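You operate a simulated robot arm through the tools that you are given. There is no shell and no other tool.

You run a simulated robot arm. Do the job below in one go: nothing can be reset, and whatever is moved stays where it is left.

TASK
Fetch the cylinder with the largest size on its label from the top of the packing table and set it on the top of the blue bench. Take the fuse with the smallest size on its label from the top of the packing table and leave it on the silver plate there. Put two of the jars from the top of the packing table on the lip before slide six. Turn the station four bar selector to 200. Put the red rake on the steel top of the long rack. Take the blue rake and put it on the right end of the lip. Fetch the green jug and set it on the brown board on the top of the mix bench. Any order will do. Set down upright: jar, green jug.

Only the result counts: the job must be done as asked and must still hold three seconds after the hand-in. Knocking over, shifting, dropping, spilling or breaking anything else fails it.

THE ROBOT
A 7-joint arm with a two-finger parallel gripper on a trunk, on a base that drives. Base frame: it is fixed to the floor where the robot stands at the start and does not move with it; the origin is under the middle of the robot, x ahead of it, y to its left, z up. Readings come in mm, degrees, newtons and seconds.
With the tool pointing down near the work surface it reaches from about 340 to 760 mm from the robot's upright axis, wherever it stands. Its first joint turns from -143.0 to 143.0 degrees. Places, roughly: blue rake (4x3x17 cm) [2800, -6000, 800]; board (30x21x1 cm) [2700, -10200, 900]; cylinder [2000, -750, 750]; fuse [2250, -1000, 750]; green jug (16x12x13 cm) [2500, -10000, 900]; jar [2500, -1000, 750]; lip before slide six (33x23 cm) [580, -4160, 900]; plate [2500, -1250, 750]; red rake (4x3x17 cm) [100, -6500, 1000]; right end of the lip (13x27 cm) [280, -4100, 900]; station four bar selector [1200, -5100, 1300]; steel top of the long rack [1100, -2600, 1200]; top of the blue bench [3900, -2200, 800]. Payload 3 kg.
The tool frame sits at the grasp point between the pads (the TCP): z along the fingers, y along the line on which they close. The tips reach 30 mm beyond it. The gripper opens to 94 mm. The fingers are 28 mm wide and 10 mm thick; the gripper's body (50 by 96 mm) begins 55 mm behind the TCP.
Orientation is that of the tool frame in the base frame, as a unit quaternion [w, x, y, z]. With the fingers straight down and closing along the base's y, the tool's x points along the base's -x, its y along +y and its z along -z.

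THE INTERFACE
- The arm moves only by the tool apply_moves. Its argument "steps" is a list of rows, each an object (a shift or turn left out is 0, a gripper value left out holds the last) with "linear": the shift along the base's x, y, z in mm, a list of three; "rotation": the turn, a rotation vector about the base's x, y, z in degrees, a list of three. In form: [{"linear": [tx, ty, tz], "rotation": [wx, wy, wz]}, ...]. A call has 1 to 20 rows; each row shifts and turns the commanded pose from where the row before left it. "gripper" is the gripper command, from -1 (fully open) to 1 (shut), values between in proportion, set as the call begins (left out, the last holds). A row lasts 0.2 s, in which the tool goes at most 50 mm and 8.6 degrees; a call with a longer step from one row to the next is refused whole, and so is a gripper value outside its range. Where a pose cannot be reached the arm comes as near as it can. A force on the tool above 40 N (or 10 N above the force at the start of the call, whichever is more), or a blocked arm, ends the call early, and 0.2 s more pass. The fingers move at their own pace (about 45 mm/s each) and stop on an object; they squeeze with about 21 N. The grip force told is the motor's: it shows also when the fingers shut on nothing. Time passes only in rows, and 0.2 s behind the last, so rows that do not move let the fingers close. It gives the time, the measured TCP pose, the force on the tool (base axes), the opening and the grip force at its end, in the units of the frame above (readings bear some noise), with the torque about the TCP (base axes, N m) and any sound that the robot's microphone picked up.
- Cameras (640 x 400 px; columns grow to the right, rows downward): "scene" is now at [55.4, 146, 1718.1]; the picture's right is [-0.00, -1.00, 0.00], its down [-0.63, 0.00, -0.78] and it looks along [0.78, -0.00, -0.63] (base axes); focal length 273 px, centre (320, 200). "wrist" rides on the gripper at [76, 14, -102] in the tool frame; the picture's right is [-0.18, 0.98, 0.00], its down [-0.75, -0.14, -0.64] and it looks along [-0.63, -0.12, 0.77] (tool axes); focal length 243 px, centre (320, 200). There is no depth. A picture from a camera that has moved, and an enlarged one, comes with that camera's place and axes in the base frame and with its lens. The place of the scene camera against the robot may be out by one fixed shift of up to 25 mm in any direction.
- capture(camera): a new picture of that camera. The clock stands still meanwhile.
- lift_body(by): slides the trunk up (or, below 0, down) by that many mm; the arm and the scene camera ride with it, the base frame stays. It gives what a move gives, with no picture.
- steer(legs): drives the robot by 1 to 6 legs, each [ahead, left, turn to the left] in mm, mm and degrees, along the robot's own axes; the way and the turn of a leg run together, so that a leg with both is an arc; at most 1500 mm and 180 degrees a leg. The arm and the cameras ride along, it lands a little off, and it stops where it bumps. It gives what a move gives.
- turn_head(pan, tilt): turns the head with the scene camera to pan (to the left, within 143 degrees either way) and tilt (down, from -29 to 69), counted from straight ahead of the robot. It gives what a move gives.
- close_up(camera, box): a new picture of the part [left, top, right, bottom] of that camera's present view, enlarged. The clock stands still meanwhile.
- job_done(): hands the job in; it is judged then, once.

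Places have to be worked out from the pictures, the camera data and where the tool is seen. Open the gripper and draw the arm clear of the work before you hand the job in, unless the task says otherwise.

The tools are called after "Call:" as name(argument=value, ...) on one line, values as JSON. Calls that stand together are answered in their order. apply_moves: Moves the arm, as the interface text tells. Its arguments: {"type":"object","properties":{"steps":{"type":"array","items":{"type":"object","properties":{"linear":{"type":"array","items":{"type":"number"}},"rotation":{"type":"array","items":{"type":"number"}}}}},"gripper":{"type":"number"}},"required":["steps"]} The other tools are called the same way: lift_body (by) slides the trunk up or down; steer (legs) drives the base; turn_head (pan, tilt) turns the head that bears the scene camera; capture (camera) takes a picture; close_up (camera, box) takes an enlarged picture of a part of a camera's view; job_done () hands the job in.

At the start:

```text
clock: 0.0
eef_pos: [647.2, 103.2, 1027.0]
tcp_rot: [0.0, 0.0, 1.0, 0.0]
force: [0.2, 0.0, -0.2]
wrist_torque: [0.01, 0.02, 0.01]
finger_gap: 93.8
grip_force: 0.1
trunk travel left (down, up): [-175.0, 215.0]
robot x, y, heading: [2.8, 1.1, 0.1]
head pan, tilt: [-0.2, 38.8]
```

scene: 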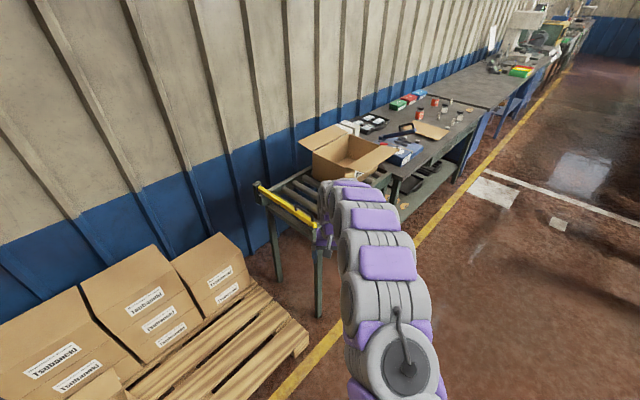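
wrist: 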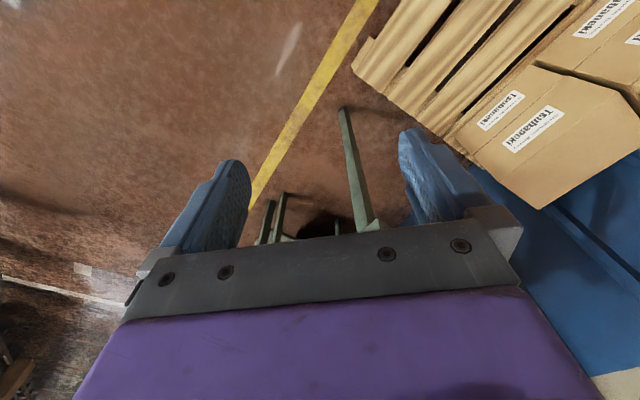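

The scene shows a packing table ahead to the right, with boxes and conveyor nearby. I'll look around with the head before driving.

Call:
turn_head(pan=-30, tilt=20)

Call:
capture(camera="scene")

Call:
turn_head(pan=-90, tilt=20)

Call:
capture(camera="scene")

```text
clock: 0.9
eef_pos: [645.3, 102.6, 1028.4]
tcp_rot: [0.001, 0.0, 1.0, 0.0]
force: [0.2, 0.4, 0.8]
wrist_torque: [0.02, -0.01, 0.0]
finger_gap: 93.8
grip_force: 0.2
trunk travel left (down, up): [-175.0, 215.0]
robot x, y, heading: [-1.3, -0.0, -0.2]
head pan, tilt: [-30.0, 20.0]
```

```text
taken
camera scene: at [50.3, 99.8, 1747.7], right [-0.5, -0.87, 0.0], down [-0.3, 0.17, -0.94], along [0.81, -0.47, -0.34], focal length 273 px, centre (320, 200)
```

scene: 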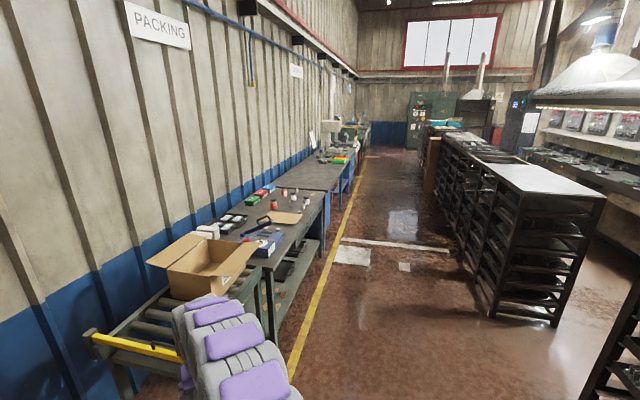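

```text
clock: 2.2
eef_pos: [647.1, 102.6, 1029.5]
tcp_rot: [0.001, -0.001, 1.0, 0.0]
force: [-0.4, -0.2, -0.3]
wrist_torque: [0.01, -0.05, 0.0]
finger_gap: 93.8
grip_force: 0.1
trunk travel left (down, up): [-175.0, 215.0]
robot x, y, heading: [-0.2, 3.0, -0.3]
head pan, tilt: [-90.0, 20.0]
```

```text
taken
camera scene: at [-30.3, 53.1, 1748.1], right [-1.0, 0.0, 0.0], down [0.0, 0.34, -0.94], along [0.0, -0.94, -0.34], focal length 273 px, centre (320, 200)
```

scene: 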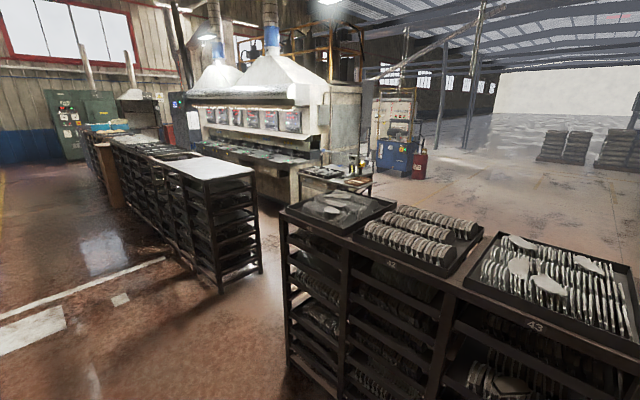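

The room is turned about -41° to my frame: packing table on the left of the aisle, long rack on the right. I'll pull the arm in, then drive to the aisle in front of the packing table and face it.

Call:
apply_moves(steps=[{"linear": [-40, -15, 10]}, {"linear": [-40, -15, 10]}, {"linear": [-40, -15, 10]}, {"linear": [-40, -15, 10]}, {"linear": [-40, -15, 10]}, {"linear": [-40, -15, 10]}], gripper=-1)

Call:
steer(legs=[[830, -750, 0], [830, -750, 0], [0, 0, 49]])

Call:
turn_head(pan=0, tilt=40)

Call:
capture(camera="scene")

```text
clock: 3.6
eef_pos: [404.3, 10.0, 1088.3]
tcp_rot: [0.002, 0.0, 1.0, 0.001]
force: [0.5, 0.1, 0.7]
wrist_torque: [-0.03, 0.01, 0.0]
finger_gap: 93.8
grip_force: 0.1
trunk travel left (down, up): [-175.0, 215.0]
robot x, y, heading: [-1.8, -2.0, 0.1]
head pan, tilt: [-90.0, 20.0]
```

```text
clock: 17.0
eef_pos: [1910.4, -1203.9, 1086.9]
tcp_rot: [0.001, -0.415, 0.91, 0.001]
force: [-0.5, -0.1, 0.3]
wrist_torque: [0.01, -0.03, -0.04]
finger_gap: 94.0
grip_force: 0.0
trunk travel left (down, up): [-175.0, 215.0]
robot x, y, heading: [1653.7, -1519.1, 49.0]
head pan, tilt: [-90.0, 20.0]
```

```text
clock: 18.6
eef_pos: [1908.2, -1204.5, 1086.6]
tcp_rot: [0.0, -0.415, 0.91, 0.001]
force: [-0.5, 0.9, 0.1]
wrist_torque: [0.0, -0.01, -0.02]
finger_gap: 94.1
grip_force: 0.1
trunk travel left (down, up): [-175.0, 215.0]
robot x, y, heading: [1652.9, -1518.2, 48.9]
head pan, tilt: [0.0, 40.0]
```

```text
taken
camera scene: at [1578.6, -1377.5, 1716.5], right [0.75, -0.66, 0.0], down [-0.42, -0.49, -0.77], along [0.5, 0.58, -0.64], focal length 273 px, centre (320, 200)
```

scene: 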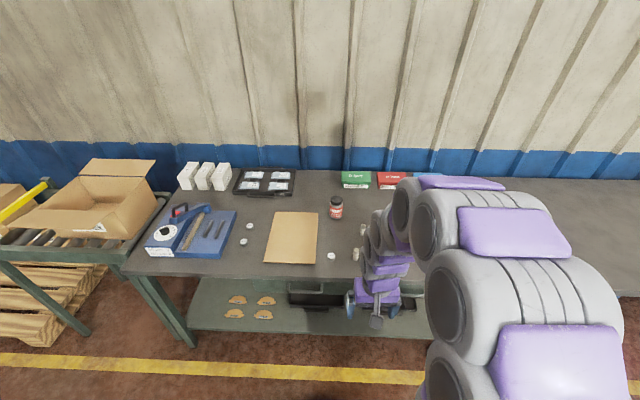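

The arm hides part of the table top. I'll swing the arm to the right side of the robot to see the whole table.

Call:
apply_moves(steps=[{"linear": [36.3, -33.5, 0], "rotation": [0, 0, -7]}, {"linear": [32, -37.6, 0], "rotation": [0, 0, -7]}, {"linear": [27.1, -41.3, 0], "rotation": [0, 0, -7]}, {"linear": [21.9, -44.2, 0], "rotation": [0, 0, -7]}, {"linear": [16.4, -46.6, 0], "rotation": [0, 0, -7]}, {"linear": [10.6, -48.2, 0], "rotation": [0, 0, -7]}, {"linear": [4.6, -49.2, 0], "rotation": [0, 0, -7]}, {"linear": [-1.4, -49.3, 0], "rotation": [0, 0, -7]}, {"linear": [-7.4, -48.8, 0], "rotation": [0, 0, -7]}, {"linear": [-13.4, -47.6, 0], "rotation": [0, 0, -7]}, {"linear": [-19, -45.6, 0], "rotation": [0, 0, -7]}, {"linear": [-24.4, -42.9, 0], "rotation": [0, 0, -7]}])

Call:
turn_head(pan=0, tilt=40)

Call:
capture(camera="scene")

```text
clock: 21.2
eef_pos: [1990.0, -1744.0, 1088.3]
tcp_rot: [0.001, 0.301, 0.953, 0.0]
force: [-0.1, -0.3, -0.5]
wrist_torque: [0.03, -0.01, 0.01]
finger_gap: 94.2
grip_force: 0.0
trunk travel left (down, up): [-175.0, 215.0]
robot x, y, heading: [1650.4, -1517.4, 48.9]
head pan, tilt: [0.0, 40.0]
```

```text
clock: 21.8
eef_pos: [1991.4, -1742.2, 1087.7]
tcp_rot: [0.001, 0.299, 0.954, 0.0]
force: [0.3, 0.4, -0.7]
wrist_torque: [0.0, 0.03, 0.01]
finger_gap: 93.6
grip_force: 0.1
trunk travel left (down, up): [-175.0, 215.0]
robot x, y, heading: [1653.1, -1516.7, 49.0]
head pan, tilt: [0.0, 40.0]
```

```text
taken
camera scene: at [1580.0, -1382.1, 1716.9], right [0.76, -0.66, 0.0], down [-0.42, -0.48, -0.77], along [0.5, 0.58, -0.64], focal length 273 px, centre (320, 200)
```

scene: 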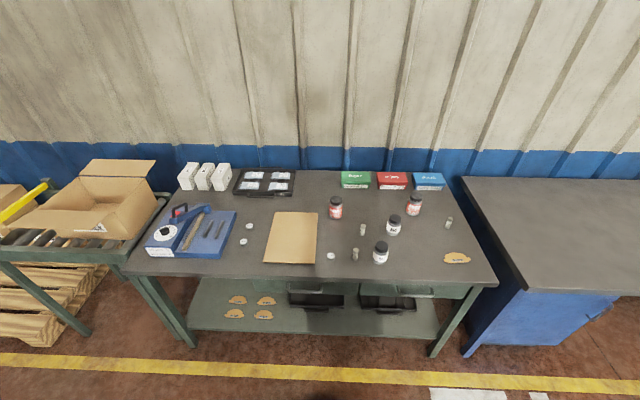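

Now the whole table is visible. I'll take close-ups to read labels.

Call:
close_up(camera="scene", box=[320, 180, 480, 280])

Call:
close_up(camera="scene", box=[220, 160, 340, 270])

Call:
close_up(camera="scene", box=[340, 210, 410, 270])

Call:
close_up(camera="scene", box=[130, 190, 250, 270])

```text
4.00 times, centred on (400, 230) of scene
camera zoom: at [1580.0, -1382.1, 1716.9], right [0.76, -0.66, 0.0], down [-0.42, -0.48, -0.77], along [0.5, 0.58, -0.64], focal length 1090 px, centre (0, 80)
```

zoom: 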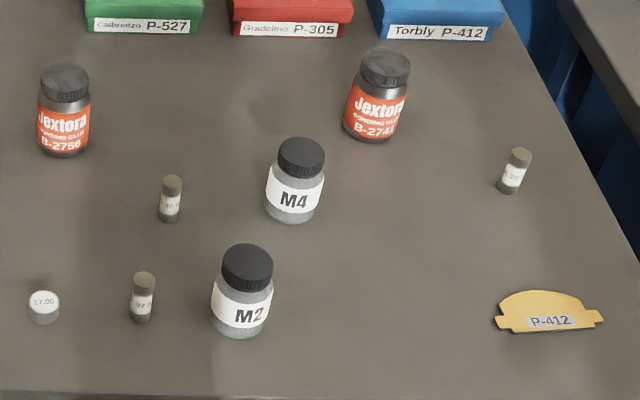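

```text
3.64 times, centred on (280, 215) of scene
camera zoom: at [1580.0, -1382.1, 1716.9], right [0.76, -0.66, 0.0], down [-0.42, -0.48, -0.77], along [0.5, 0.58, -0.64], focal length 991 px, centre (466, 146)
```

zoom: 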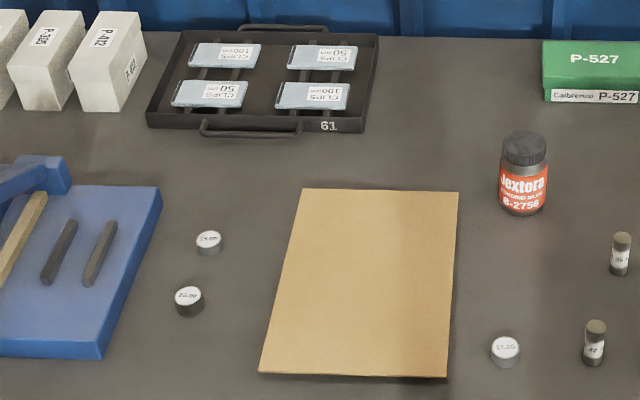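

```text
6.67 times, centred on (375, 240) of scene
camera zoom: at [1580.0, -1382.1, 1716.9], right [0.76, -0.66, 0.0], down [-0.42, -0.48, -0.77], along [0.5, 0.58, -0.64], focal length 1817 px, centre (-47, -67)
```

zoom: 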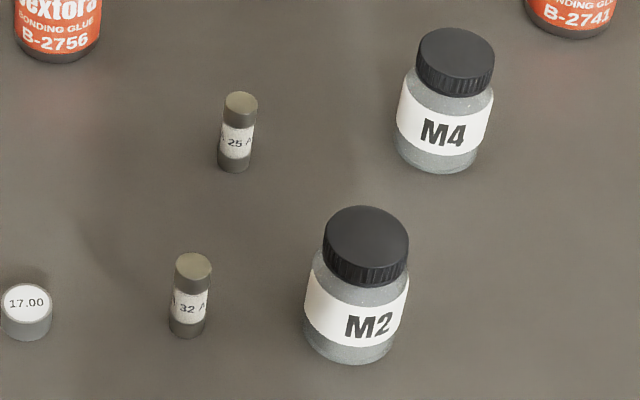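

```text
5.00 times, centred on (190, 230) of scene
camera zoom: at [1580.0, -1382.1, 1716.9], right [0.76, -0.66, 0.0], down [-0.42, -0.48, -0.77], along [0.5, 0.58, -0.64], focal length 1363 px, centre (970, 50)
```

zoom: 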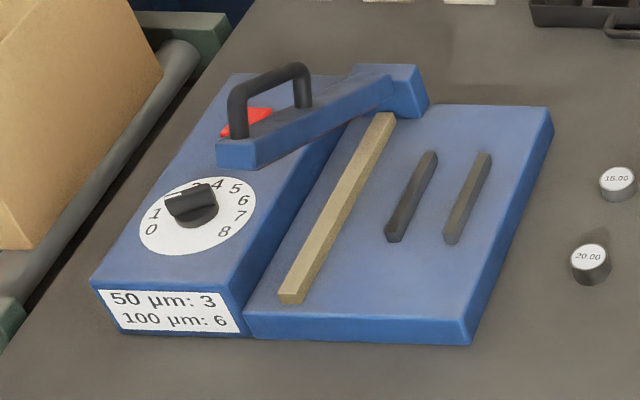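

The cylinders read 17.00, 20.00 and another (15/18); fuses 25 A, 32 A and an unread one. I'll zoom further on the unread labels and on the plate at about [2530, -1205].

Call:
close_up(camera="scene", box=[436, 210, 462, 232])

Call:
close_up(camera="scene", box=[235, 218, 259, 250])

Call:
close_up(camera="scene", box=[435, 245, 480, 272])

Call:
close_up(camera="scene", box=[180, 270, 460, 340])

```text
16.00 times, centred on (449, 221) of scene
camera zoom: at [1580.0, -1382.1, 1716.9], right [0.76, -0.66, 0.0], down [-0.42, -0.48, -0.77], along [0.5, 0.58, -0.64], focal length 4362 px, centre (-1744, -136)
```

zoom: 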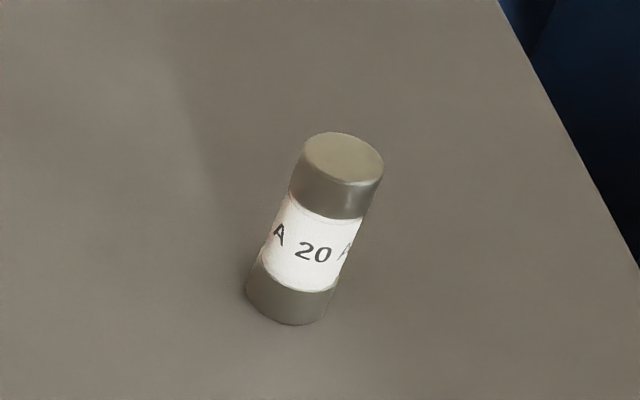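

```text
12.50 times, centred on (247, 234) of scene
camera zoom: at [1580.0, -1382.1, 1716.9], right [0.76, -0.66, 0.0], down [-0.42, -0.48, -0.77], along [0.5, 0.58, -0.64], focal length 3408 px, centre (1232, -225)
```

zoom: 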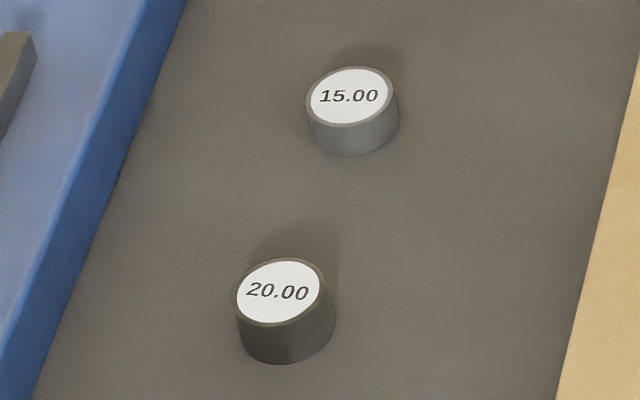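

```text
14.22 times, centred on (458, 258) of scene
camera zoom: at [1580.0, -1382.1, 1716.9], right [0.76, -0.66, 0.0], down [-0.42, -0.48, -0.77], along [0.5, 0.58, -0.64], focal length 3877 px, centre (-1636, -632)
```

zoom: 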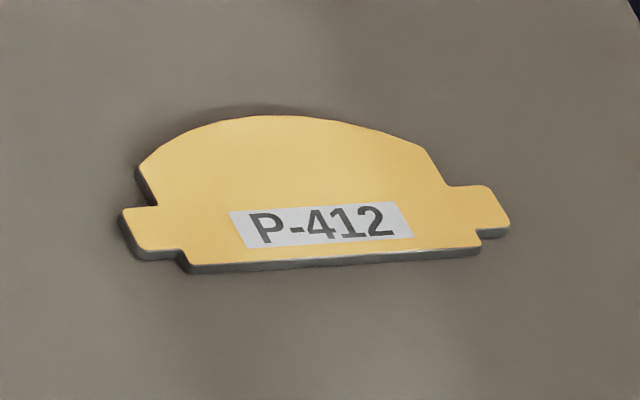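

```text
2.29 times, centred on (320, 305) of scene
camera zoom: at [1580.0, -1382.1, 1716.9], right [0.76, -0.66, 0.0], down [-0.42, -0.48, -0.77], along [0.5, 0.58, -0.64], focal length 623 px, centre (320, -40)
```

zoom: 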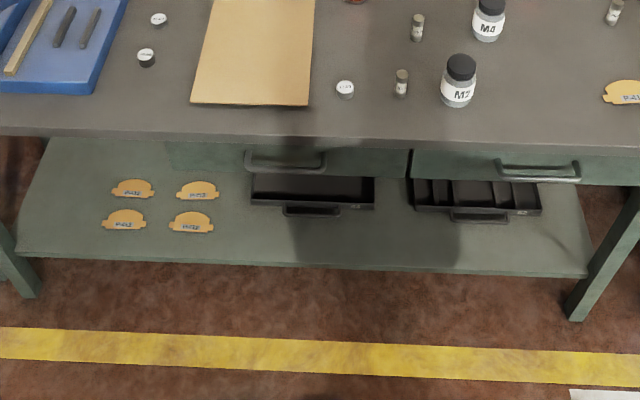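

The smallest fuse is 20 A (about [2699,-1071]), the largest cylinder is 20.00 (about [1867,-493]); the P-412 plate at about [2534,-1205] matches the given plate place. I'll drive nearer to the table, in front of the fuse and plate.

Call:
steer(legs=[[0, -460, 0], [320, 0, 0]])

Call:
turn_head(pan=-10, tilt=50)

Call:
capture(camera="scene")

```text
clock: 26.3
eef_pos: [2537.3, -1783.8, 1091.0]
tcp_rot: [0.004, 0.299, 0.954, -0.002]
force: [0.9, 2.1, -0.5]
wrist_torque: [-0.04, 0.02, -0.03]
finger_gap: 93.8
grip_force: 0.0
trunk travel left (down, up): [-175.0, 215.0]
robot x, y, heading: [2203.5, -1567.5, 49.2]
head pan, tilt: [0.0, 40.0]
```

```text
clock: 27.0
eef_pos: [2537.6, -1785.0, 1090.6]
tcp_rot: [0.004, 0.298, 0.955, -0.001]
force: [0.3, -0.4, 0.6]
wrist_torque: [0.04, 0.04, -0.01]
finger_gap: 94.0
grip_force: 0.0
trunk travel left (down, up): [-175.0, 215.0]
robot x, y, heading: [2205.4, -1566.4, 49.3]
head pan, tilt: [-10.0, 50.0]
```

```text
taken
camera scene: at [2126.4, -1440.4, 1702.1], right [0.63, -0.77, 0.0], down [-0.59, -0.49, -0.64], along [0.5, 0.41, -0.77], focal length 273 px, centre (320, 200)
```

scene: 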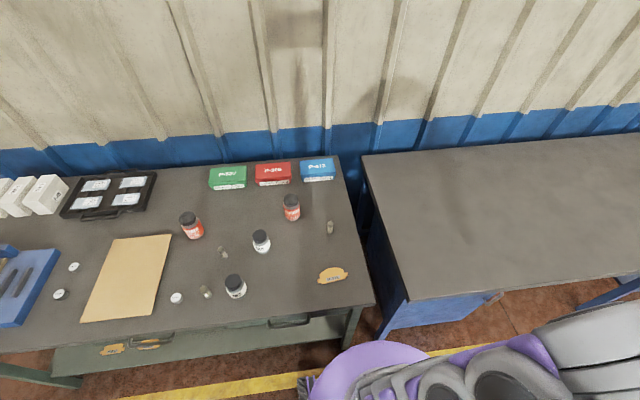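

The robot landed as asked. I'll swing the arm back to the front (height about 1090, well above the items) and look with the wrist camera.

Call:
apply_moves(steps=[{"linear": [24.4, 42.9, 0], "rotation": [0, 0, 7]}, {"linear": [19, 45.6, 0], "rotation": [0, 0, 7]}, {"linear": [13.4, 47.6, 0], "rotation": [0, 0, 7]}, {"linear": [7.4, 48.8, 0], "rotation": [0, 0, 7]}, {"linear": [1.4, 49.3, 0], "rotation": [0, 0, 7]}, {"linear": [-4.6, 49.2, 0], "rotation": [0, 0, 7]}, {"linear": [-10.6, 48.2, 0], "rotation": [0, 0, 7]}, {"linear": [-16.4, 46.6, 0], "rotation": [0, 0, 7]}, {"linear": [-21.9, 44.2, 0], "rotation": [0, 0, 7]}, {"linear": [-27.1, 41.3, 0], "rotation": [0, 0, 7]}, {"linear": [-32, 37.6, 0], "rotation": [0, 0, 7]}, {"linear": [-36.3, 33.5, 0], "rotation": [0, 0, 7]}])

Call:
capture(camera="wrist")

Call:
capture(camera="scene")

```text
clock: 29.6
eef_pos: [2456.0, -1252.9, 1089.1]
tcp_rot: [0.002, -0.418, 0.908, 0.0]
force: [-0.1, -0.9, -0.4]
wrist_torque: [-0.02, -0.02, -0.02]
finger_gap: 93.8
grip_force: 0.1
trunk travel left (down, up): [-175.0, 215.0]
robot x, y, heading: [2202.9, -1565.6, 49.2]
head pan, tilt: [-10.0, 50.0]
```

```text
taken
camera wrist: at [2395.3, -1301.4, 1190.3], right [-0.63, 0.78, 0.0], down [0.6, 0.48, 0.64], along [0.5, 0.4, -0.77], focal length 243 px, centre (320, 200)
```

wrist: 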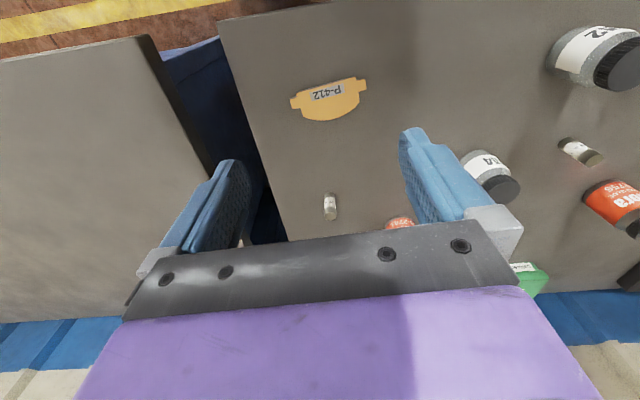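

```text
taken
camera scene: at [2129.6, -1439.6, 1702.0], right [0.63, -0.77, 0.0], down [-0.59, -0.49, -0.64], along [0.5, 0.41, -0.77], focal length 273 px, centre (320, 200)
```

scene: 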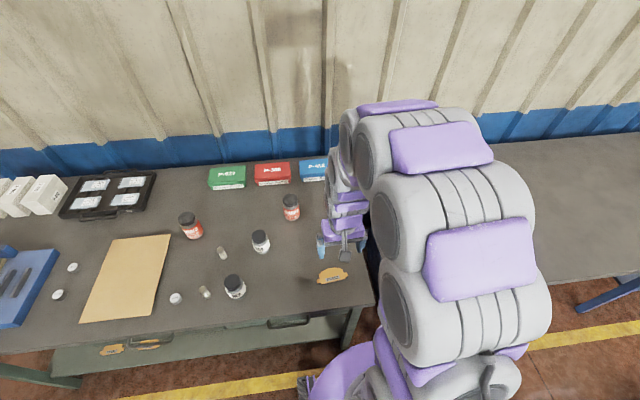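

The wrist camera sees the fuse ahead of the tool. I'll move over to about [2640,-1080] and 1000 high and look again to triangulate.

Call:
apply_moves(steps=[{"linear": [30.7, 28.8, -15]}, {"linear": [30.7, 28.8, -15]}, {"linear": [30.7, 28.8, -15]}, {"linear": [30.7, 28.8, -15]}, {"linear": [30.7, 28.8, -15]}, {"linear": [30.7, 28.8, -15]}, {}])

Call:
capture(camera="wrist")

```text
clock: 31.2
eef_pos: [2640.9, -1082.5, 998.3]
tcp_rot: [0.001, -0.417, 0.909, 0.0]
force: [-0.3, 0.1, 1.1]
wrist_torque: [0.01, -0.01, 0.01]
finger_gap: 94.0
grip_force: 0.1
trunk travel left (down, up): [-175.0, 215.0]
robot x, y, heading: [2203.0, -1561.6, 49.3]
head pan, tilt: [-10.0, 50.0]
```

```text
taken
camera wrist: at [2580.5, -1130.8, 1100.4], right [-0.63, 0.78, 0.0], down [0.6, 0.48, 0.64], along [0.5, 0.4, -0.77], focal length 243 px, centre (320, 200)
```

wrist: 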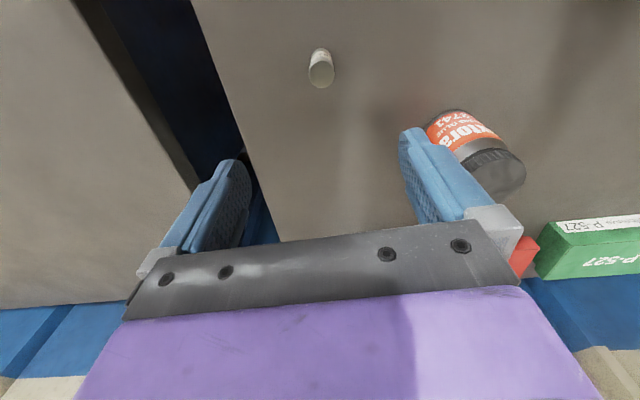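

Triangulating the two wrist views puts the fuse centre at about [2621,-1098,843], so the table top is near 813. I'll centre over it and descend partway, then look again.

Call:
apply_moves(steps=[{"linear": [-10, -8, -20]}, {"linear": [-10, -8, -20]}, {"linear": [0, 0, -20]}, {"linear": [0, 0, -20]}, {}])

Call:
capture(camera="wrist")

Call:
capture(camera="scene")

```text
clock: 32.4
eef_pos: [2624.1, -1097.1, 915.8]
tcp_rot: [0.0, -0.417, 0.909, 0.0]
force: [1.4, 0.1, -0.1]
wrist_torque: [-0.02, 0.03, 0.0]
finger_gap: 94.0
grip_force: 0.1
trunk travel left (down, up): [-175.0, 215.0]
robot x, y, heading: [2205.5, -1566.4, 49.4]
head pan, tilt: [-10.0, 50.0]
```

```text
taken
camera wrist: at [2562.6, -1144.9, 1018.8], right [-0.63, 0.78, 0.0], down [0.6, 0.48, 0.64], along [0.5, 0.4, -0.77], focal length 243 px, centre (320, 200)
```

wrist: 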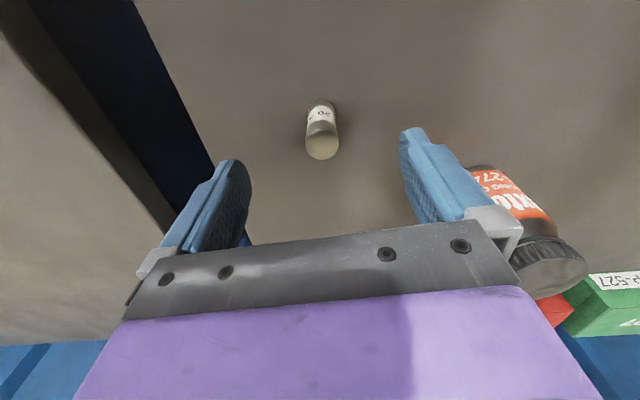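

```text
taken
camera scene: at [2134.2, -1441.0, 1702.3], right [0.63, -0.77, 0.0], down [-0.59, -0.49, -0.64], along [0.5, 0.41, -0.77], focal length 273 px, centre (320, 200)
```

scene: 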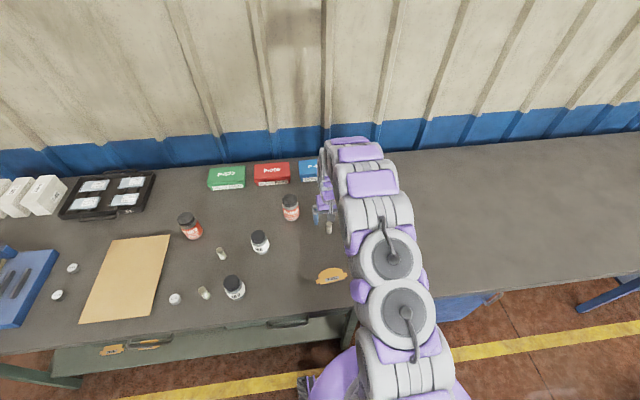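

The fuse top sits right at the expected spot under the tool (top about 872, table about 814). I'll descend to 852 and close.

Call:
apply_moves(steps=[{"linear": [-1, -1, -20]}, {"linear": [-1, -1, -20]}, {"linear": [0, 0, -16]}, {"linear": [0, 0, -8]}, {}])

Call:
apply_moves(steps=[{}, {}, {}, {}, {}], gripper=1)

Call:
capture(camera="wrist")

```text
clock: 33.6
eef_pos: [2620.7, -1098.0, 852.9]
tcp_rot: [0.0, -0.417, 0.909, 0.0]
force: [-0.2, -0.4, 0.2]
wrist_torque: [0.01, -0.02, -0.03]
finger_gap: 94.0
grip_force: 0.1
trunk travel left (down, up): [-175.0, 215.0]
robot x, y, heading: [2203.7, -1563.2, 49.7]
head pan, tilt: [-10.0, 50.0]
```

```text
clock: 34.8
eef_pos: [2620.5, -1098.3, 852.9]
tcp_rot: [0.0, -0.417, 0.909, 0.0]
force: [-0.3, 0.8, 0.0]
wrist_torque: [-0.02, 0.01, -0.01]
finger_gap: 21.0
grip_force: 21.1
trunk travel left (down, up): [-175.0, 215.0]
robot x, y, heading: [2206.0, -1568.7, 49.2]
head pan, tilt: [-10.0, 50.0]
```

```text
taken
camera wrist: at [2559.9, -1147.0, 955.1], right [-0.63, 0.78, 0.0], down [0.6, 0.48, 0.64], along [0.5, 0.4, -0.77], focal length 243 px, centre (320, 200)
```

wrist: 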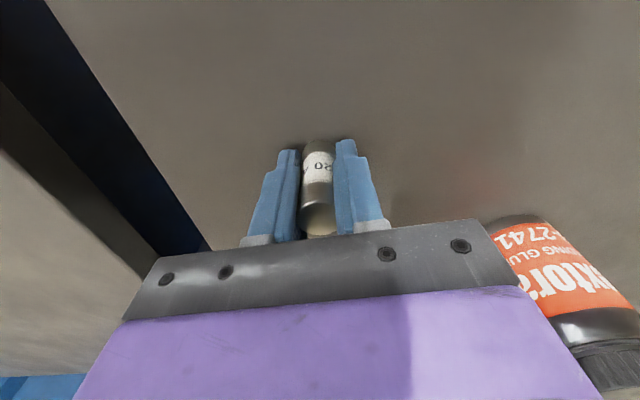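

The fuse is held (21 mm gap). I'll lift it and move over the plate, which I judge centred at about [2479,-1216].

Call:
apply_moves(steps=[{"linear": [0, 0, 15]}, {"linear": [0, 0, 30]}, {"linear": [0, 0, 35]}, {"linear": [-35.3, -29.5, 10]}, {"linear": [-35.3, -29.5, 0]}, {"linear": [-35.3, -29.5, 0]}, {"linear": [-35.3, -29.5, 0]}, {}])

Call:
capture(camera="wrist")

Call:
capture(camera="scene")

```text
clock: 36.6
eef_pos: [2479.5, -1217.8, 944.2]
tcp_rot: [0.001, -0.417, 0.909, 0.001]
force: [0.7, 0.1, 0.2]
wrist_torque: [-0.01, -0.01, -0.01]
finger_gap: 20.4
grip_force: 21.1
trunk travel left (down, up): [-175.0, 215.0]
robot x, y, heading: [2203.5, -1567.1, 49.4]
head pan, tilt: [-10.0, 50.0]
```

```text
taken
camera wrist: at [2418.6, -1266.8, 1045.5], right [-0.63, 0.78, 0.0], down [0.6, 0.48, 0.64], along [0.5, 0.4, -0.77], focal length 243 px, centre (320, 200)
```

wrist: 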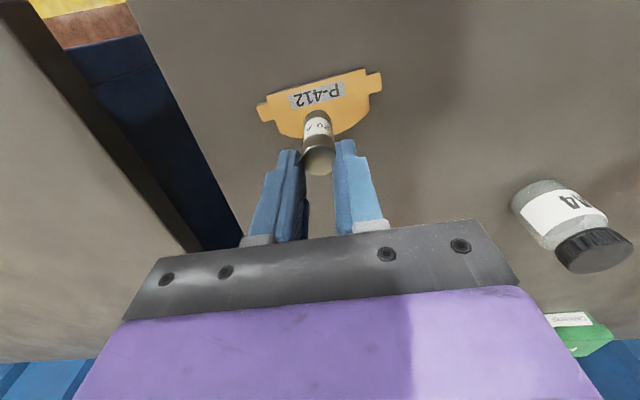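

```text
taken
camera scene: at [2133.2, -1441.1, 1702.2], right [0.63, -0.77, 0.0], down [-0.59, -0.49, -0.64], along [0.5, 0.41, -0.77], focal length 273 px, centre (320, 200)
```

scene: 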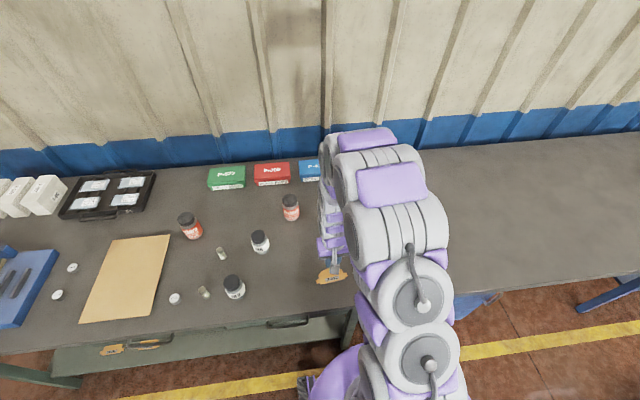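

The tool is directly over the plate's centre (plate around (322,106) in the wrist view, expected 107). I'll lower the fuse slowly until contact.

Call:
apply_moves(steps=[{"linear": [0, 0, -30]}, {"linear": [0, 0, -30]}, {"linear": [0, 0, -15]}, {}])

Call:
apply_moves(steps=[{"linear": [0, 0, -2]}, {"linear": [0, 0, -2]}, {"linear": [0, 0, -1.5]}, {"linear": [0, 0, -1.5]}, {}])

Call:
capture(camera="wrist")

```text
clock: 37.6
eef_pos: [2479.6, -1217.8, 868.5]
tcp_rot: [0.001, -0.417, 0.909, 0.0]
force: [0.7, -1.4, 2.9]
wrist_torque: [0.0, -0.05, -0.03]
finger_gap: 20.7
grip_force: 21.6
trunk travel left (down, up): [-175.0, 215.0]
robot x, y, heading: [2206.7, -1566.3, 49.4]
head pan, tilt: [-10.0, 50.0]
```

```text
clock: 38.8
eef_pos: [2480.1, -1216.5, 862.8]
tcp_rot: [0.0, -0.417, 0.909, 0.001]
force: [1.9, -0.6, 14.9]
wrist_torque: [0.02, -0.09, -0.03]
finger_gap: 20.8
grip_force: 20.8
trunk travel left (down, up): [-175.0, 215.0]
robot x, y, heading: [2205.0, -1566.7, 49.5]
head pan, tilt: [-10.0, 50.0]
```

```text
taken
camera wrist: at [2420.0, -1265.8, 965.2], right [-0.63, 0.78, 0.0], down [0.6, 0.48, 0.64], along [0.5, 0.4, -0.77], focal length 243 px, centre (320, 200)
```

wrist: 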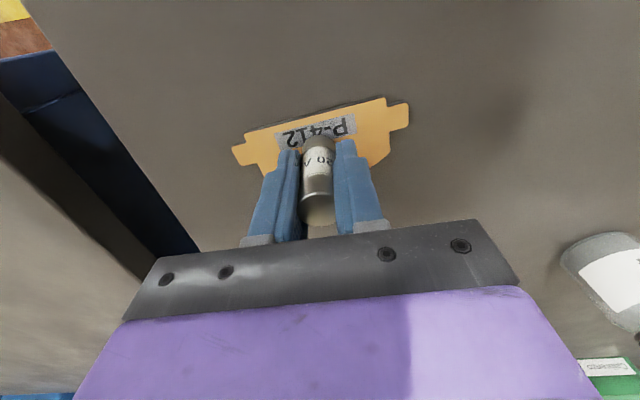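

Contact is felt (15 N), so the fuse stands on the plate. I'll ease up 2 mm, open partly, and rise.

Call:
apply_moves(steps=[{"linear": [0, 0, 2]}, {}])

Call:
apply_moves(steps=[{}, {}, {}, {}], gripper=-0.1)

Call:
apply_moves(steps=[{"linear": [0, 0, 15]}, {"linear": [0, 0, 35]}, {"linear": [0, 0, 35]}, {"linear": [0, 0, 35]}, {}])

Call:
capture(camera="wrist")

```text
clock: 39.4
eef_pos: [2479.4, -1217.1, 865.1]
tcp_rot: [0.0, -0.417, 0.909, 0.0]
force: [-0.6, -0.3, -0.8]
wrist_torque: [-0.01, 0.04, 0.0]
finger_gap: 20.7
grip_force: 21.2
trunk travel left (down, up): [-175.0, 215.0]
robot x, y, heading: [2198.0, -1564.7, 49.1]
head pan, tilt: [-10.0, 50.0]
```

```text
clock: 40.4
eef_pos: [2481.0, -1215.5, 865.0]
tcp_rot: [0.001, -0.417, 0.909, 0.001]
force: [-0.2, 0.3, -0.1]
wrist_torque: [-0.02, 0.01, 0.0]
finger_gap: 51.8
grip_force: 0.0
trunk travel left (down, up): [-175.0, 215.0]
robot x, y, heading: [2206.8, -1565.9, 49.4]
head pan, tilt: [-10.0, 50.0]
```

```text
clock: 41.6
eef_pos: [2479.1, -1216.9, 983.7]
tcp_rot: [0.0, -0.416, 0.909, 0.0]
force: [-0.1, -0.1, -0.3]
wrist_torque: [0.01, 0.0, 0.0]
finger_gap: 51.6
grip_force: 0.0
trunk travel left (down, up): [-175.0, 215.0]
robot x, y, heading: [2202.6, -1566.8, 49.3]
head pan, tilt: [-10.0, 50.0]
```

```text
taken
camera wrist: at [2418.5, -1265.5, 1085.7], right [-0.63, 0.78, 0.0], down [0.6, 0.48, 0.64], along [0.5, 0.4, -0.77], focal length 243 px, centre (320, 200)
```

wrist: 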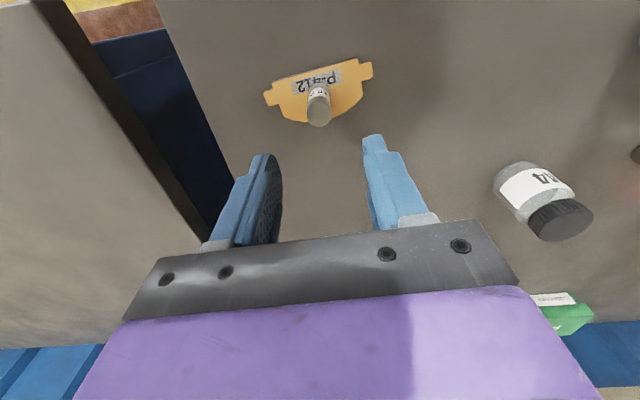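

The fuse stands on the plate. Next the 20.00 cylinder, at about [1862,-562]: I'll raise the tool and slide the base 900 mm to the left along the table.

Call:
apply_moves(steps=[{"linear": [-10, -12, 30]}, {"linear": [-10, -12, 30]}, {}], gripper=-1)

Call:
steer(legs=[[0, 900, 0]])

Call:
capture(camera="wrist")

Call:
capture(camera="scene")

```text
clock: 42.4
eef_pos: [2459.6, -1240.5, 1044.1]
tcp_rot: [0.001, -0.418, 0.909, 0.0]
force: [-0.3, -0.4, -0.2]
wrist_torque: [-0.03, 0.04, 0.0]
finger_gap: 94.0
grip_force: 0.0
trunk travel left (down, up): [-175.0, 215.0]
robot x, y, heading: [2204.8, -1565.6, 49.3]
head pan, tilt: [-10.0, 50.0]
```

```text
clock: 47.1
eef_pos: [1780.8, -657.5, 1043.6]
tcp_rot: [0.0, -0.417, 0.909, 0.002]
force: [-0.5, -0.3, 0.4]
wrist_torque: [0.02, 0.0, 0.0]
finger_gap: 93.8
grip_force: 0.1
trunk travel left (down, up): [-175.0, 215.0]
robot x, y, heading: [1521.4, -980.2, 49.1]
head pan, tilt: [-10.0, 50.0]
```

```text
taken
camera wrist: at [1720.1, -705.8, 1146.3], right [-0.63, 0.78, 0.0], down [0.6, 0.48, 0.64], along [0.5, 0.4, -0.77], focal length 243 px, centre (320, 200)
```

wrist: 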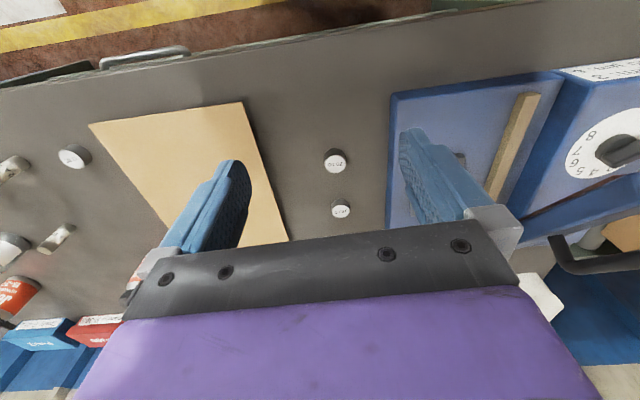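

```text
taken
camera scene: at [1455.2, -860.0, 1702.6], right [0.63, -0.77, 0.0], down [-0.59, -0.49, -0.64], along [0.5, 0.41, -0.77], focal length 273 px, centre (320, 200)
```

scene: 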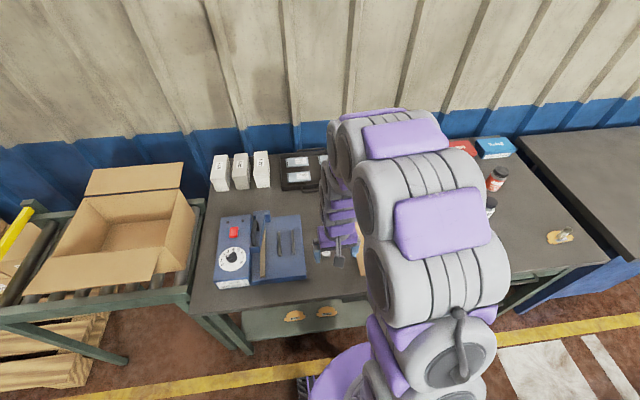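

The wrist view shows the 20.00 cylinder (nearer the front edge) at about [1854,-570]. I'll move above it and descend partway with a moderately open gripper.

Call:
apply_moves(steps=[{"linear": [24.3, 29, -10]}, {"linear": [24.3, 29, -30]}, {"linear": [24.4, 29, -30]}, {"linear": [0, 0, -30]}, {"linear": [0, 0, -30]}, {}], gripper=-0.36)

Call:
capture(camera="wrist")

```text
clock: 48.5
eef_pos: [1851.9, -570.1, 911.8]
tcp_rot: [0.001, -0.418, 0.908, 0.0]
force: [-0.5, 0.2, 0.7]
wrist_torque: [0.01, -0.01, 0.03]
finger_gap: 63.7
grip_force: 0.1
trunk travel left (down, up): [-175.0, 215.0]
robot x, y, heading: [1522.3, -983.4, 49.3]
head pan, tilt: [-10.0, 50.0]
```

```text
taken
camera wrist: at [1789.8, -618.3, 1015.5], right [-0.63, 0.78, 0.0], down [0.6, 0.48, 0.64], along [0.5, 0.4, -0.77], focal length 243 px, centre (320, 200)
```

wrist: 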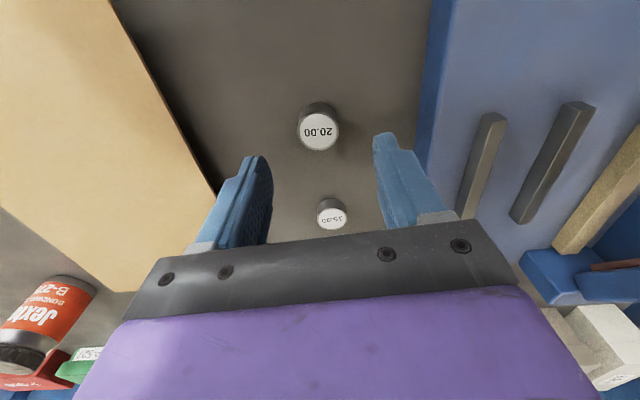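

Well aligned over the 20.00 cylinder. Descending so the tips are about 3–4 mm off the table, then closing.

Call:
apply_moves(steps=[{"linear": [1, 1, -20]}, {"linear": [1, 0, -20]}, {"linear": [0, 0, -15]}, {"linear": [0, 0, -8]}, {}])

Call:
apply_moves(steps=[{}, {}, {}, {}], gripper=1)

Call:
capture(camera="wrist")

```text
clock: 49.7
eef_pos: [1853.2, -566.3, 850.9]
tcp_rot: [0.001, -0.418, 0.908, 0.001]
force: [0.2, -0.4, 0.1]
wrist_torque: [0.0, -0.03, 0.01]
finger_gap: 64.1
grip_force: 0.0
trunk travel left (down, up): [-175.0, 215.0]
robot x, y, heading: [1522.0, -981.8, 49.4]
head pan, tilt: [-10.0, 50.0]
```

```text
clock: 50.7
eef_pos: [1854.0, -567.2, 851.0]
tcp_rot: [0.001, -0.418, 0.909, 0.0]
force: [0.3, 0.3, 1.4]
wrist_torque: [0.01, 0.03, -0.01]
finger_gap: 30.9
grip_force: 21.1
trunk travel left (down, up): [-175.0, 215.0]
robot x, y, heading: [1521.4, -980.6, 49.2]
head pan, tilt: [-10.0, 50.0]
```

```text
taken
camera wrist: at [1792.4, -616.2, 953.1], right [-0.63, 0.78, 0.0], down [0.6, 0.48, 0.64], along [0.5, 0.4, -0.77], focal length 243 px, centre (320, 200)
```

wrist: 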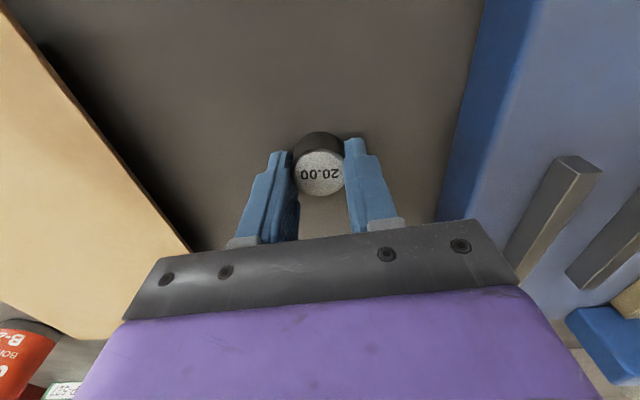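

Cylinder held (30.9 mm). I'll lift, draw in, and slide the base right to stand before the blue bench.

Call:
apply_moves(steps=[{"linear": [0, 0, 15]}, {"linear": [0, 0, 35]}, {"linear": [0, 0, 40]}, {"linear": [-15, -17, 40]}, {"linear": [-20, -23, 40]}, {"linear": [-30, -34, 30]}, {}])

Call:
steer(legs=[[0, -760, 0], [0, -760, 0]])

Call:
capture(camera="wrist")

Call:
capture(camera="scene")

```text
refused: row 5 steps farther than a row can; nothing moved
```

```text
clock: 58.6
eef_pos: [3014.5, -1563.3, 850.6]
tcp_rot: [0.001, -0.414, 0.91, 0.001]
force: [0.1, 0.5, 0.1]
wrist_torque: [0.02, 0.02, -0.03]
finger_gap: 30.9
grip_force: 21.1
trunk travel left (down, up): [-175.0, 215.0]
robot x, y, heading: [2679.7, -1970.7, 48.8]
head pan, tilt: [-10.0, 50.0]
```

```text
taken
camera wrist: at [2952.4, -1611.4, 953.0], right [-0.62, 0.79, 0.0], down [0.6, 0.47, 0.64], along [0.51, 0.4, -0.77], focal length 243 px, centre (320, 200)
```

wrist: 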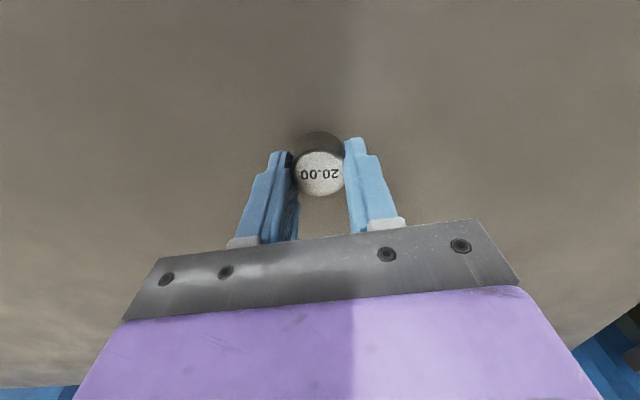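

```text
taken
camera scene: at [2610.5, -1847.9, 1702.2], right [0.63, -0.78, 0.0], down [-0.6, -0.48, -0.64], along [0.5, 0.4, -0.77], focal length 273 px, centre (320, 200)
```

scene: 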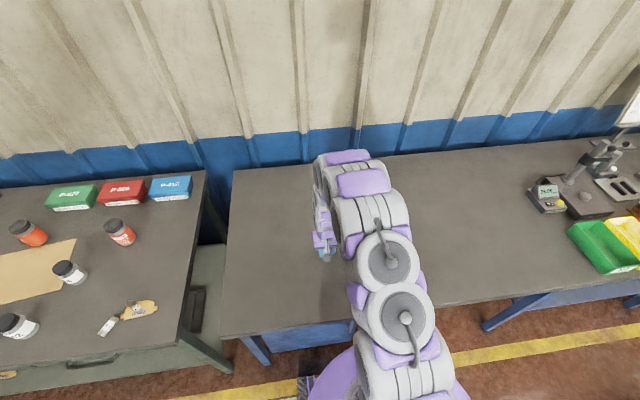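

The lift row was refused (slightly over 50 mm) but the base still drove with the tool low at z 850, so I must check whether anything on the packing table was hit. I'll look closely before doing anything else.

Call:
close_up(camera="scene", box=[0, 160, 220, 360])

Call:
turn_head(pan=40, tilt=45)

Call:
capture(camera="scene")

```text
2.00 times, centred on (110, 260) of scene
camera zoom: at [2610.5, -1847.9, 1702.2], right [0.63, -0.78, 0.0], down [-0.6, -0.48, -0.64], along [0.5, 0.4, -0.77], focal length 545 px, centre (740, 80)
```

zoom: 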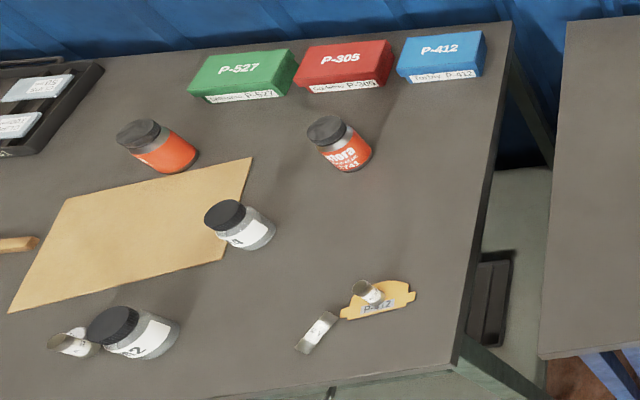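

```text
clock: 59.8
eef_pos: [3012.9, -1563.7, 851.0]
tcp_rot: [0.002, -0.413, 0.911, 0.0]
force: [-0.4, -0.6, -0.4]
wrist_torque: [-0.02, -0.02, 0.0]
finger_gap: 31.1
grip_force: 21.2
trunk travel left (down, up): [-175.0, 215.0]
robot x, y, heading: [2678.4, -1975.7, 48.9]
head pan, tilt: [40.0, 45.0]
```

```text
taken
camera scene: at [2552.3, -1815.0, 1709.1], right [1.0, -0.02, 0.0], down [-0.02, -0.71, -0.71], along [0.01, 0.7, -0.71], focal length 273 px, centre (320, 200)
```

scene: 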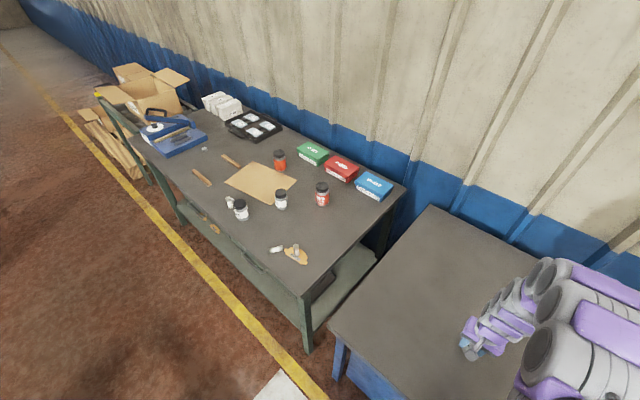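

The sweep did disturb items: the brown sheet has shifted and a fuse lies beside the plate. I'll raise the arm first, then inspect everything carefully so I can put things back where they were.

Call:
apply_moves(steps=[{"linear": [0, 0, 15]}, {"linear": [0, 0, 35]}, {"linear": [0, 0, 40]}, {"linear": [0, 0, 40]}, {}])

Call:
close_up(camera="scene", box=[180, 130, 420, 280])

Call:
close_up(camera="scene", box=[130, 80, 290, 220])

Call:
close_up(camera="scene", box=[200, 180, 340, 280])

```text
clock: 61.0
eef_pos: [3013.4, -1563.9, 981.5]
tcp_rot: [0.002, -0.414, 0.91, 0.001]
force: [-0.4, -0.3, -1.2]
wrist_torque: [0.01, 0.02, -0.06]
finger_gap: 31.1
grip_force: 20.3
trunk travel left (down, up): [-175.0, 215.0]
robot x, y, heading: [2680.8, -1973.4, 48.9]
head pan, tilt: [40.0, 45.0]
```

```text
2.67 times, centred on (300, 205) of scene
camera zoom: at [2552.4, -1814.9, 1709.1], right [1.0, -0.02, 0.0], down [-0.02, -0.71, -0.71], along [0.01, 0.7, -0.71], focal length 727 px, centre (373, 187)
```

zoom: 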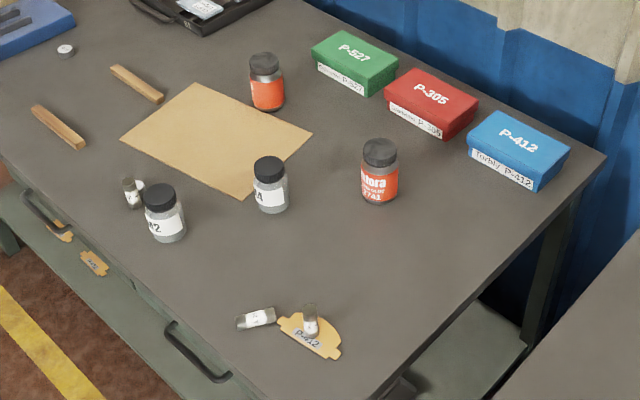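

```text
2.86 times, centred on (210, 150) of scene
camera zoom: at [2552.4, -1814.9, 1709.1], right [1.0, -0.02, 0.0], down [-0.02, -0.71, -0.71], along [0.01, 0.7, -0.71], focal length 779 px, centre (634, 343)
```

zoom: 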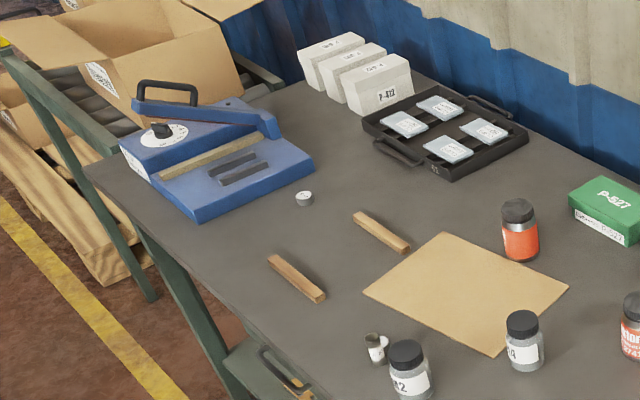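

```text
4.00 times, centred on (270, 230) of scene
camera zoom: at [2552.4, -1814.9, 1709.1], right [1.0, -0.02, 0.0], down [-0.02, -0.71, -0.71], along [0.01, 0.7, -0.71], focal length 1090 px, centre (520, 80)
```

zoom: 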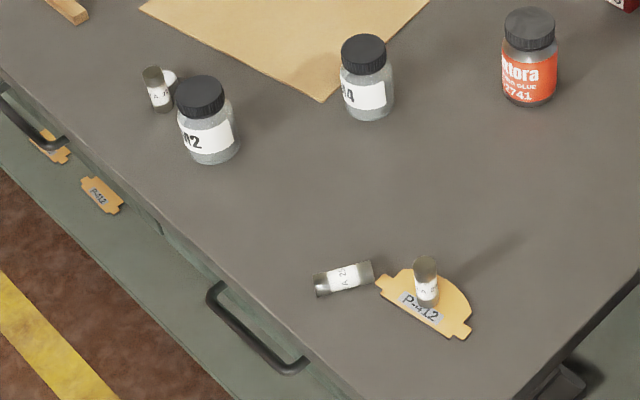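

The brown sheet had been resting on two slats and was pushed off; the 25 A fuse was carried beside the plate. I'll first set the held cylinder down on the blue bench here (d well inside the bench), then go back to restore those items.

Call:
apply_moves(steps=[{"linear": [0, 0, -40]}, {"linear": [0, 0, -40]}, {"linear": [0, 0, -30]}, {}])

Call:
apply_moves(steps=[{"linear": [0, 0, -6]}, {"linear": [0, 0, -4]}, {"linear": [0, 0, -4]}, {"linear": [0, 0, -4]}, {"linear": [0, 0, -3]}, {"linear": [0, 0, -3]}, {"linear": [0, 0, -3]}, {}])

Call:
capture(camera="wrist")

```text
clock: 62.0
eef_pos: [3011.6, -1565.1, 872.8]
tcp_rot: [0.001, -0.413, 0.911, 0.0]
force: [0.2, 0.4, -0.9]
wrist_torque: [0.03, 0.0, -0.02]
finger_gap: 30.8
grip_force: 20.9
trunk travel left (down, up): [-175.0, 215.0]
robot x, y, heading: [2678.5, -1973.7, 49.1]
head pan, tilt: [40.0, 45.0]
```

```text
clock: 63.8
eef_pos: [3012.2, -1565.1, 846.0]
tcp_rot: [0.001, -0.414, 0.91, 0.001]
force: [0.0, -0.4, -1.1]
wrist_torque: [0.01, 0.0, -0.01]
finger_gap: 31.1
grip_force: 20.7
trunk travel left (down, up): [-175.0, 215.0]
robot x, y, heading: [2681.3, -1973.5, 49.2]
head pan, tilt: [40.0, 45.0]
```

```text
taken
camera wrist: at [2950.9, -1613.4, 947.3], right [-0.62, 0.79, 0.0], down [0.6, 0.47, 0.64], along [0.51, 0.4, -0.76], focal length 243 px, centre (320, 200)
```

wrist: 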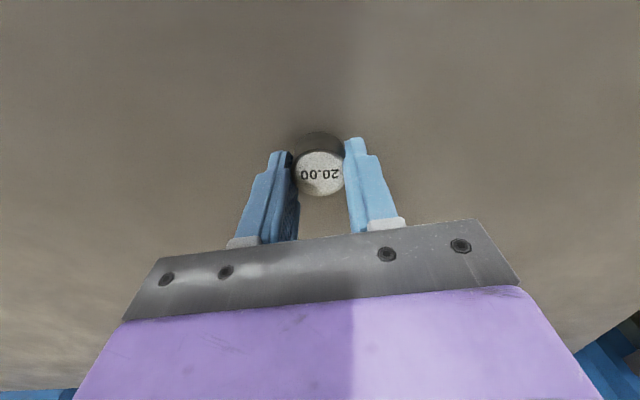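

No contact yet at 846; continue down slowly.

Call:
apply_moves(steps=[{"linear": [0, 0, -3]}, {"linear": [0, 0, -3]}, {"linear": [0, 0, -3]}, {"linear": [0, 0, -3]}, {}])

Call:
apply_moves(steps=[{"linear": [0, 0, -2]}, {"linear": [0, 0, -2]}, {"linear": [0, 0, -2]}, {}])

```text
clock: 65.0
eef_pos: [3013.1, -1565.0, 832.4]
tcp_rot: [0.002, -0.414, 0.91, 0.001]
force: [0.0, 0.7, -1.4]
wrist_torque: [0.03, 0.0, -0.01]
finger_gap: 30.9
grip_force: 21.0
trunk travel left (down, up): [-175.0, 215.0]
robot x, y, heading: [2680.5, -1972.7, 49.1]
head pan, tilt: [40.0, 45.0]
```

```text
clock: 66.0
eef_pos: [3012.1, -1565.8, 829.4]
tcp_rot: [0.004, -0.413, 0.911, 0.001]
force: [-4.6, -8.0, 24.9]
wrist_torque: [-0.62, 0.22, -0.07]
finger_gap: 30.7
grip_force: 21.3
trunk travel left (down, up): [-175.0, 215.0]
robot x, y, heading: [2682.2, -1973.0, 49.0]
head pan, tilt: [40.0, 45.0]
stopped in row 4: the force on the tool passed its limit at 41 N (the readings are from after the stop); the commanded pose is now the measured one
```

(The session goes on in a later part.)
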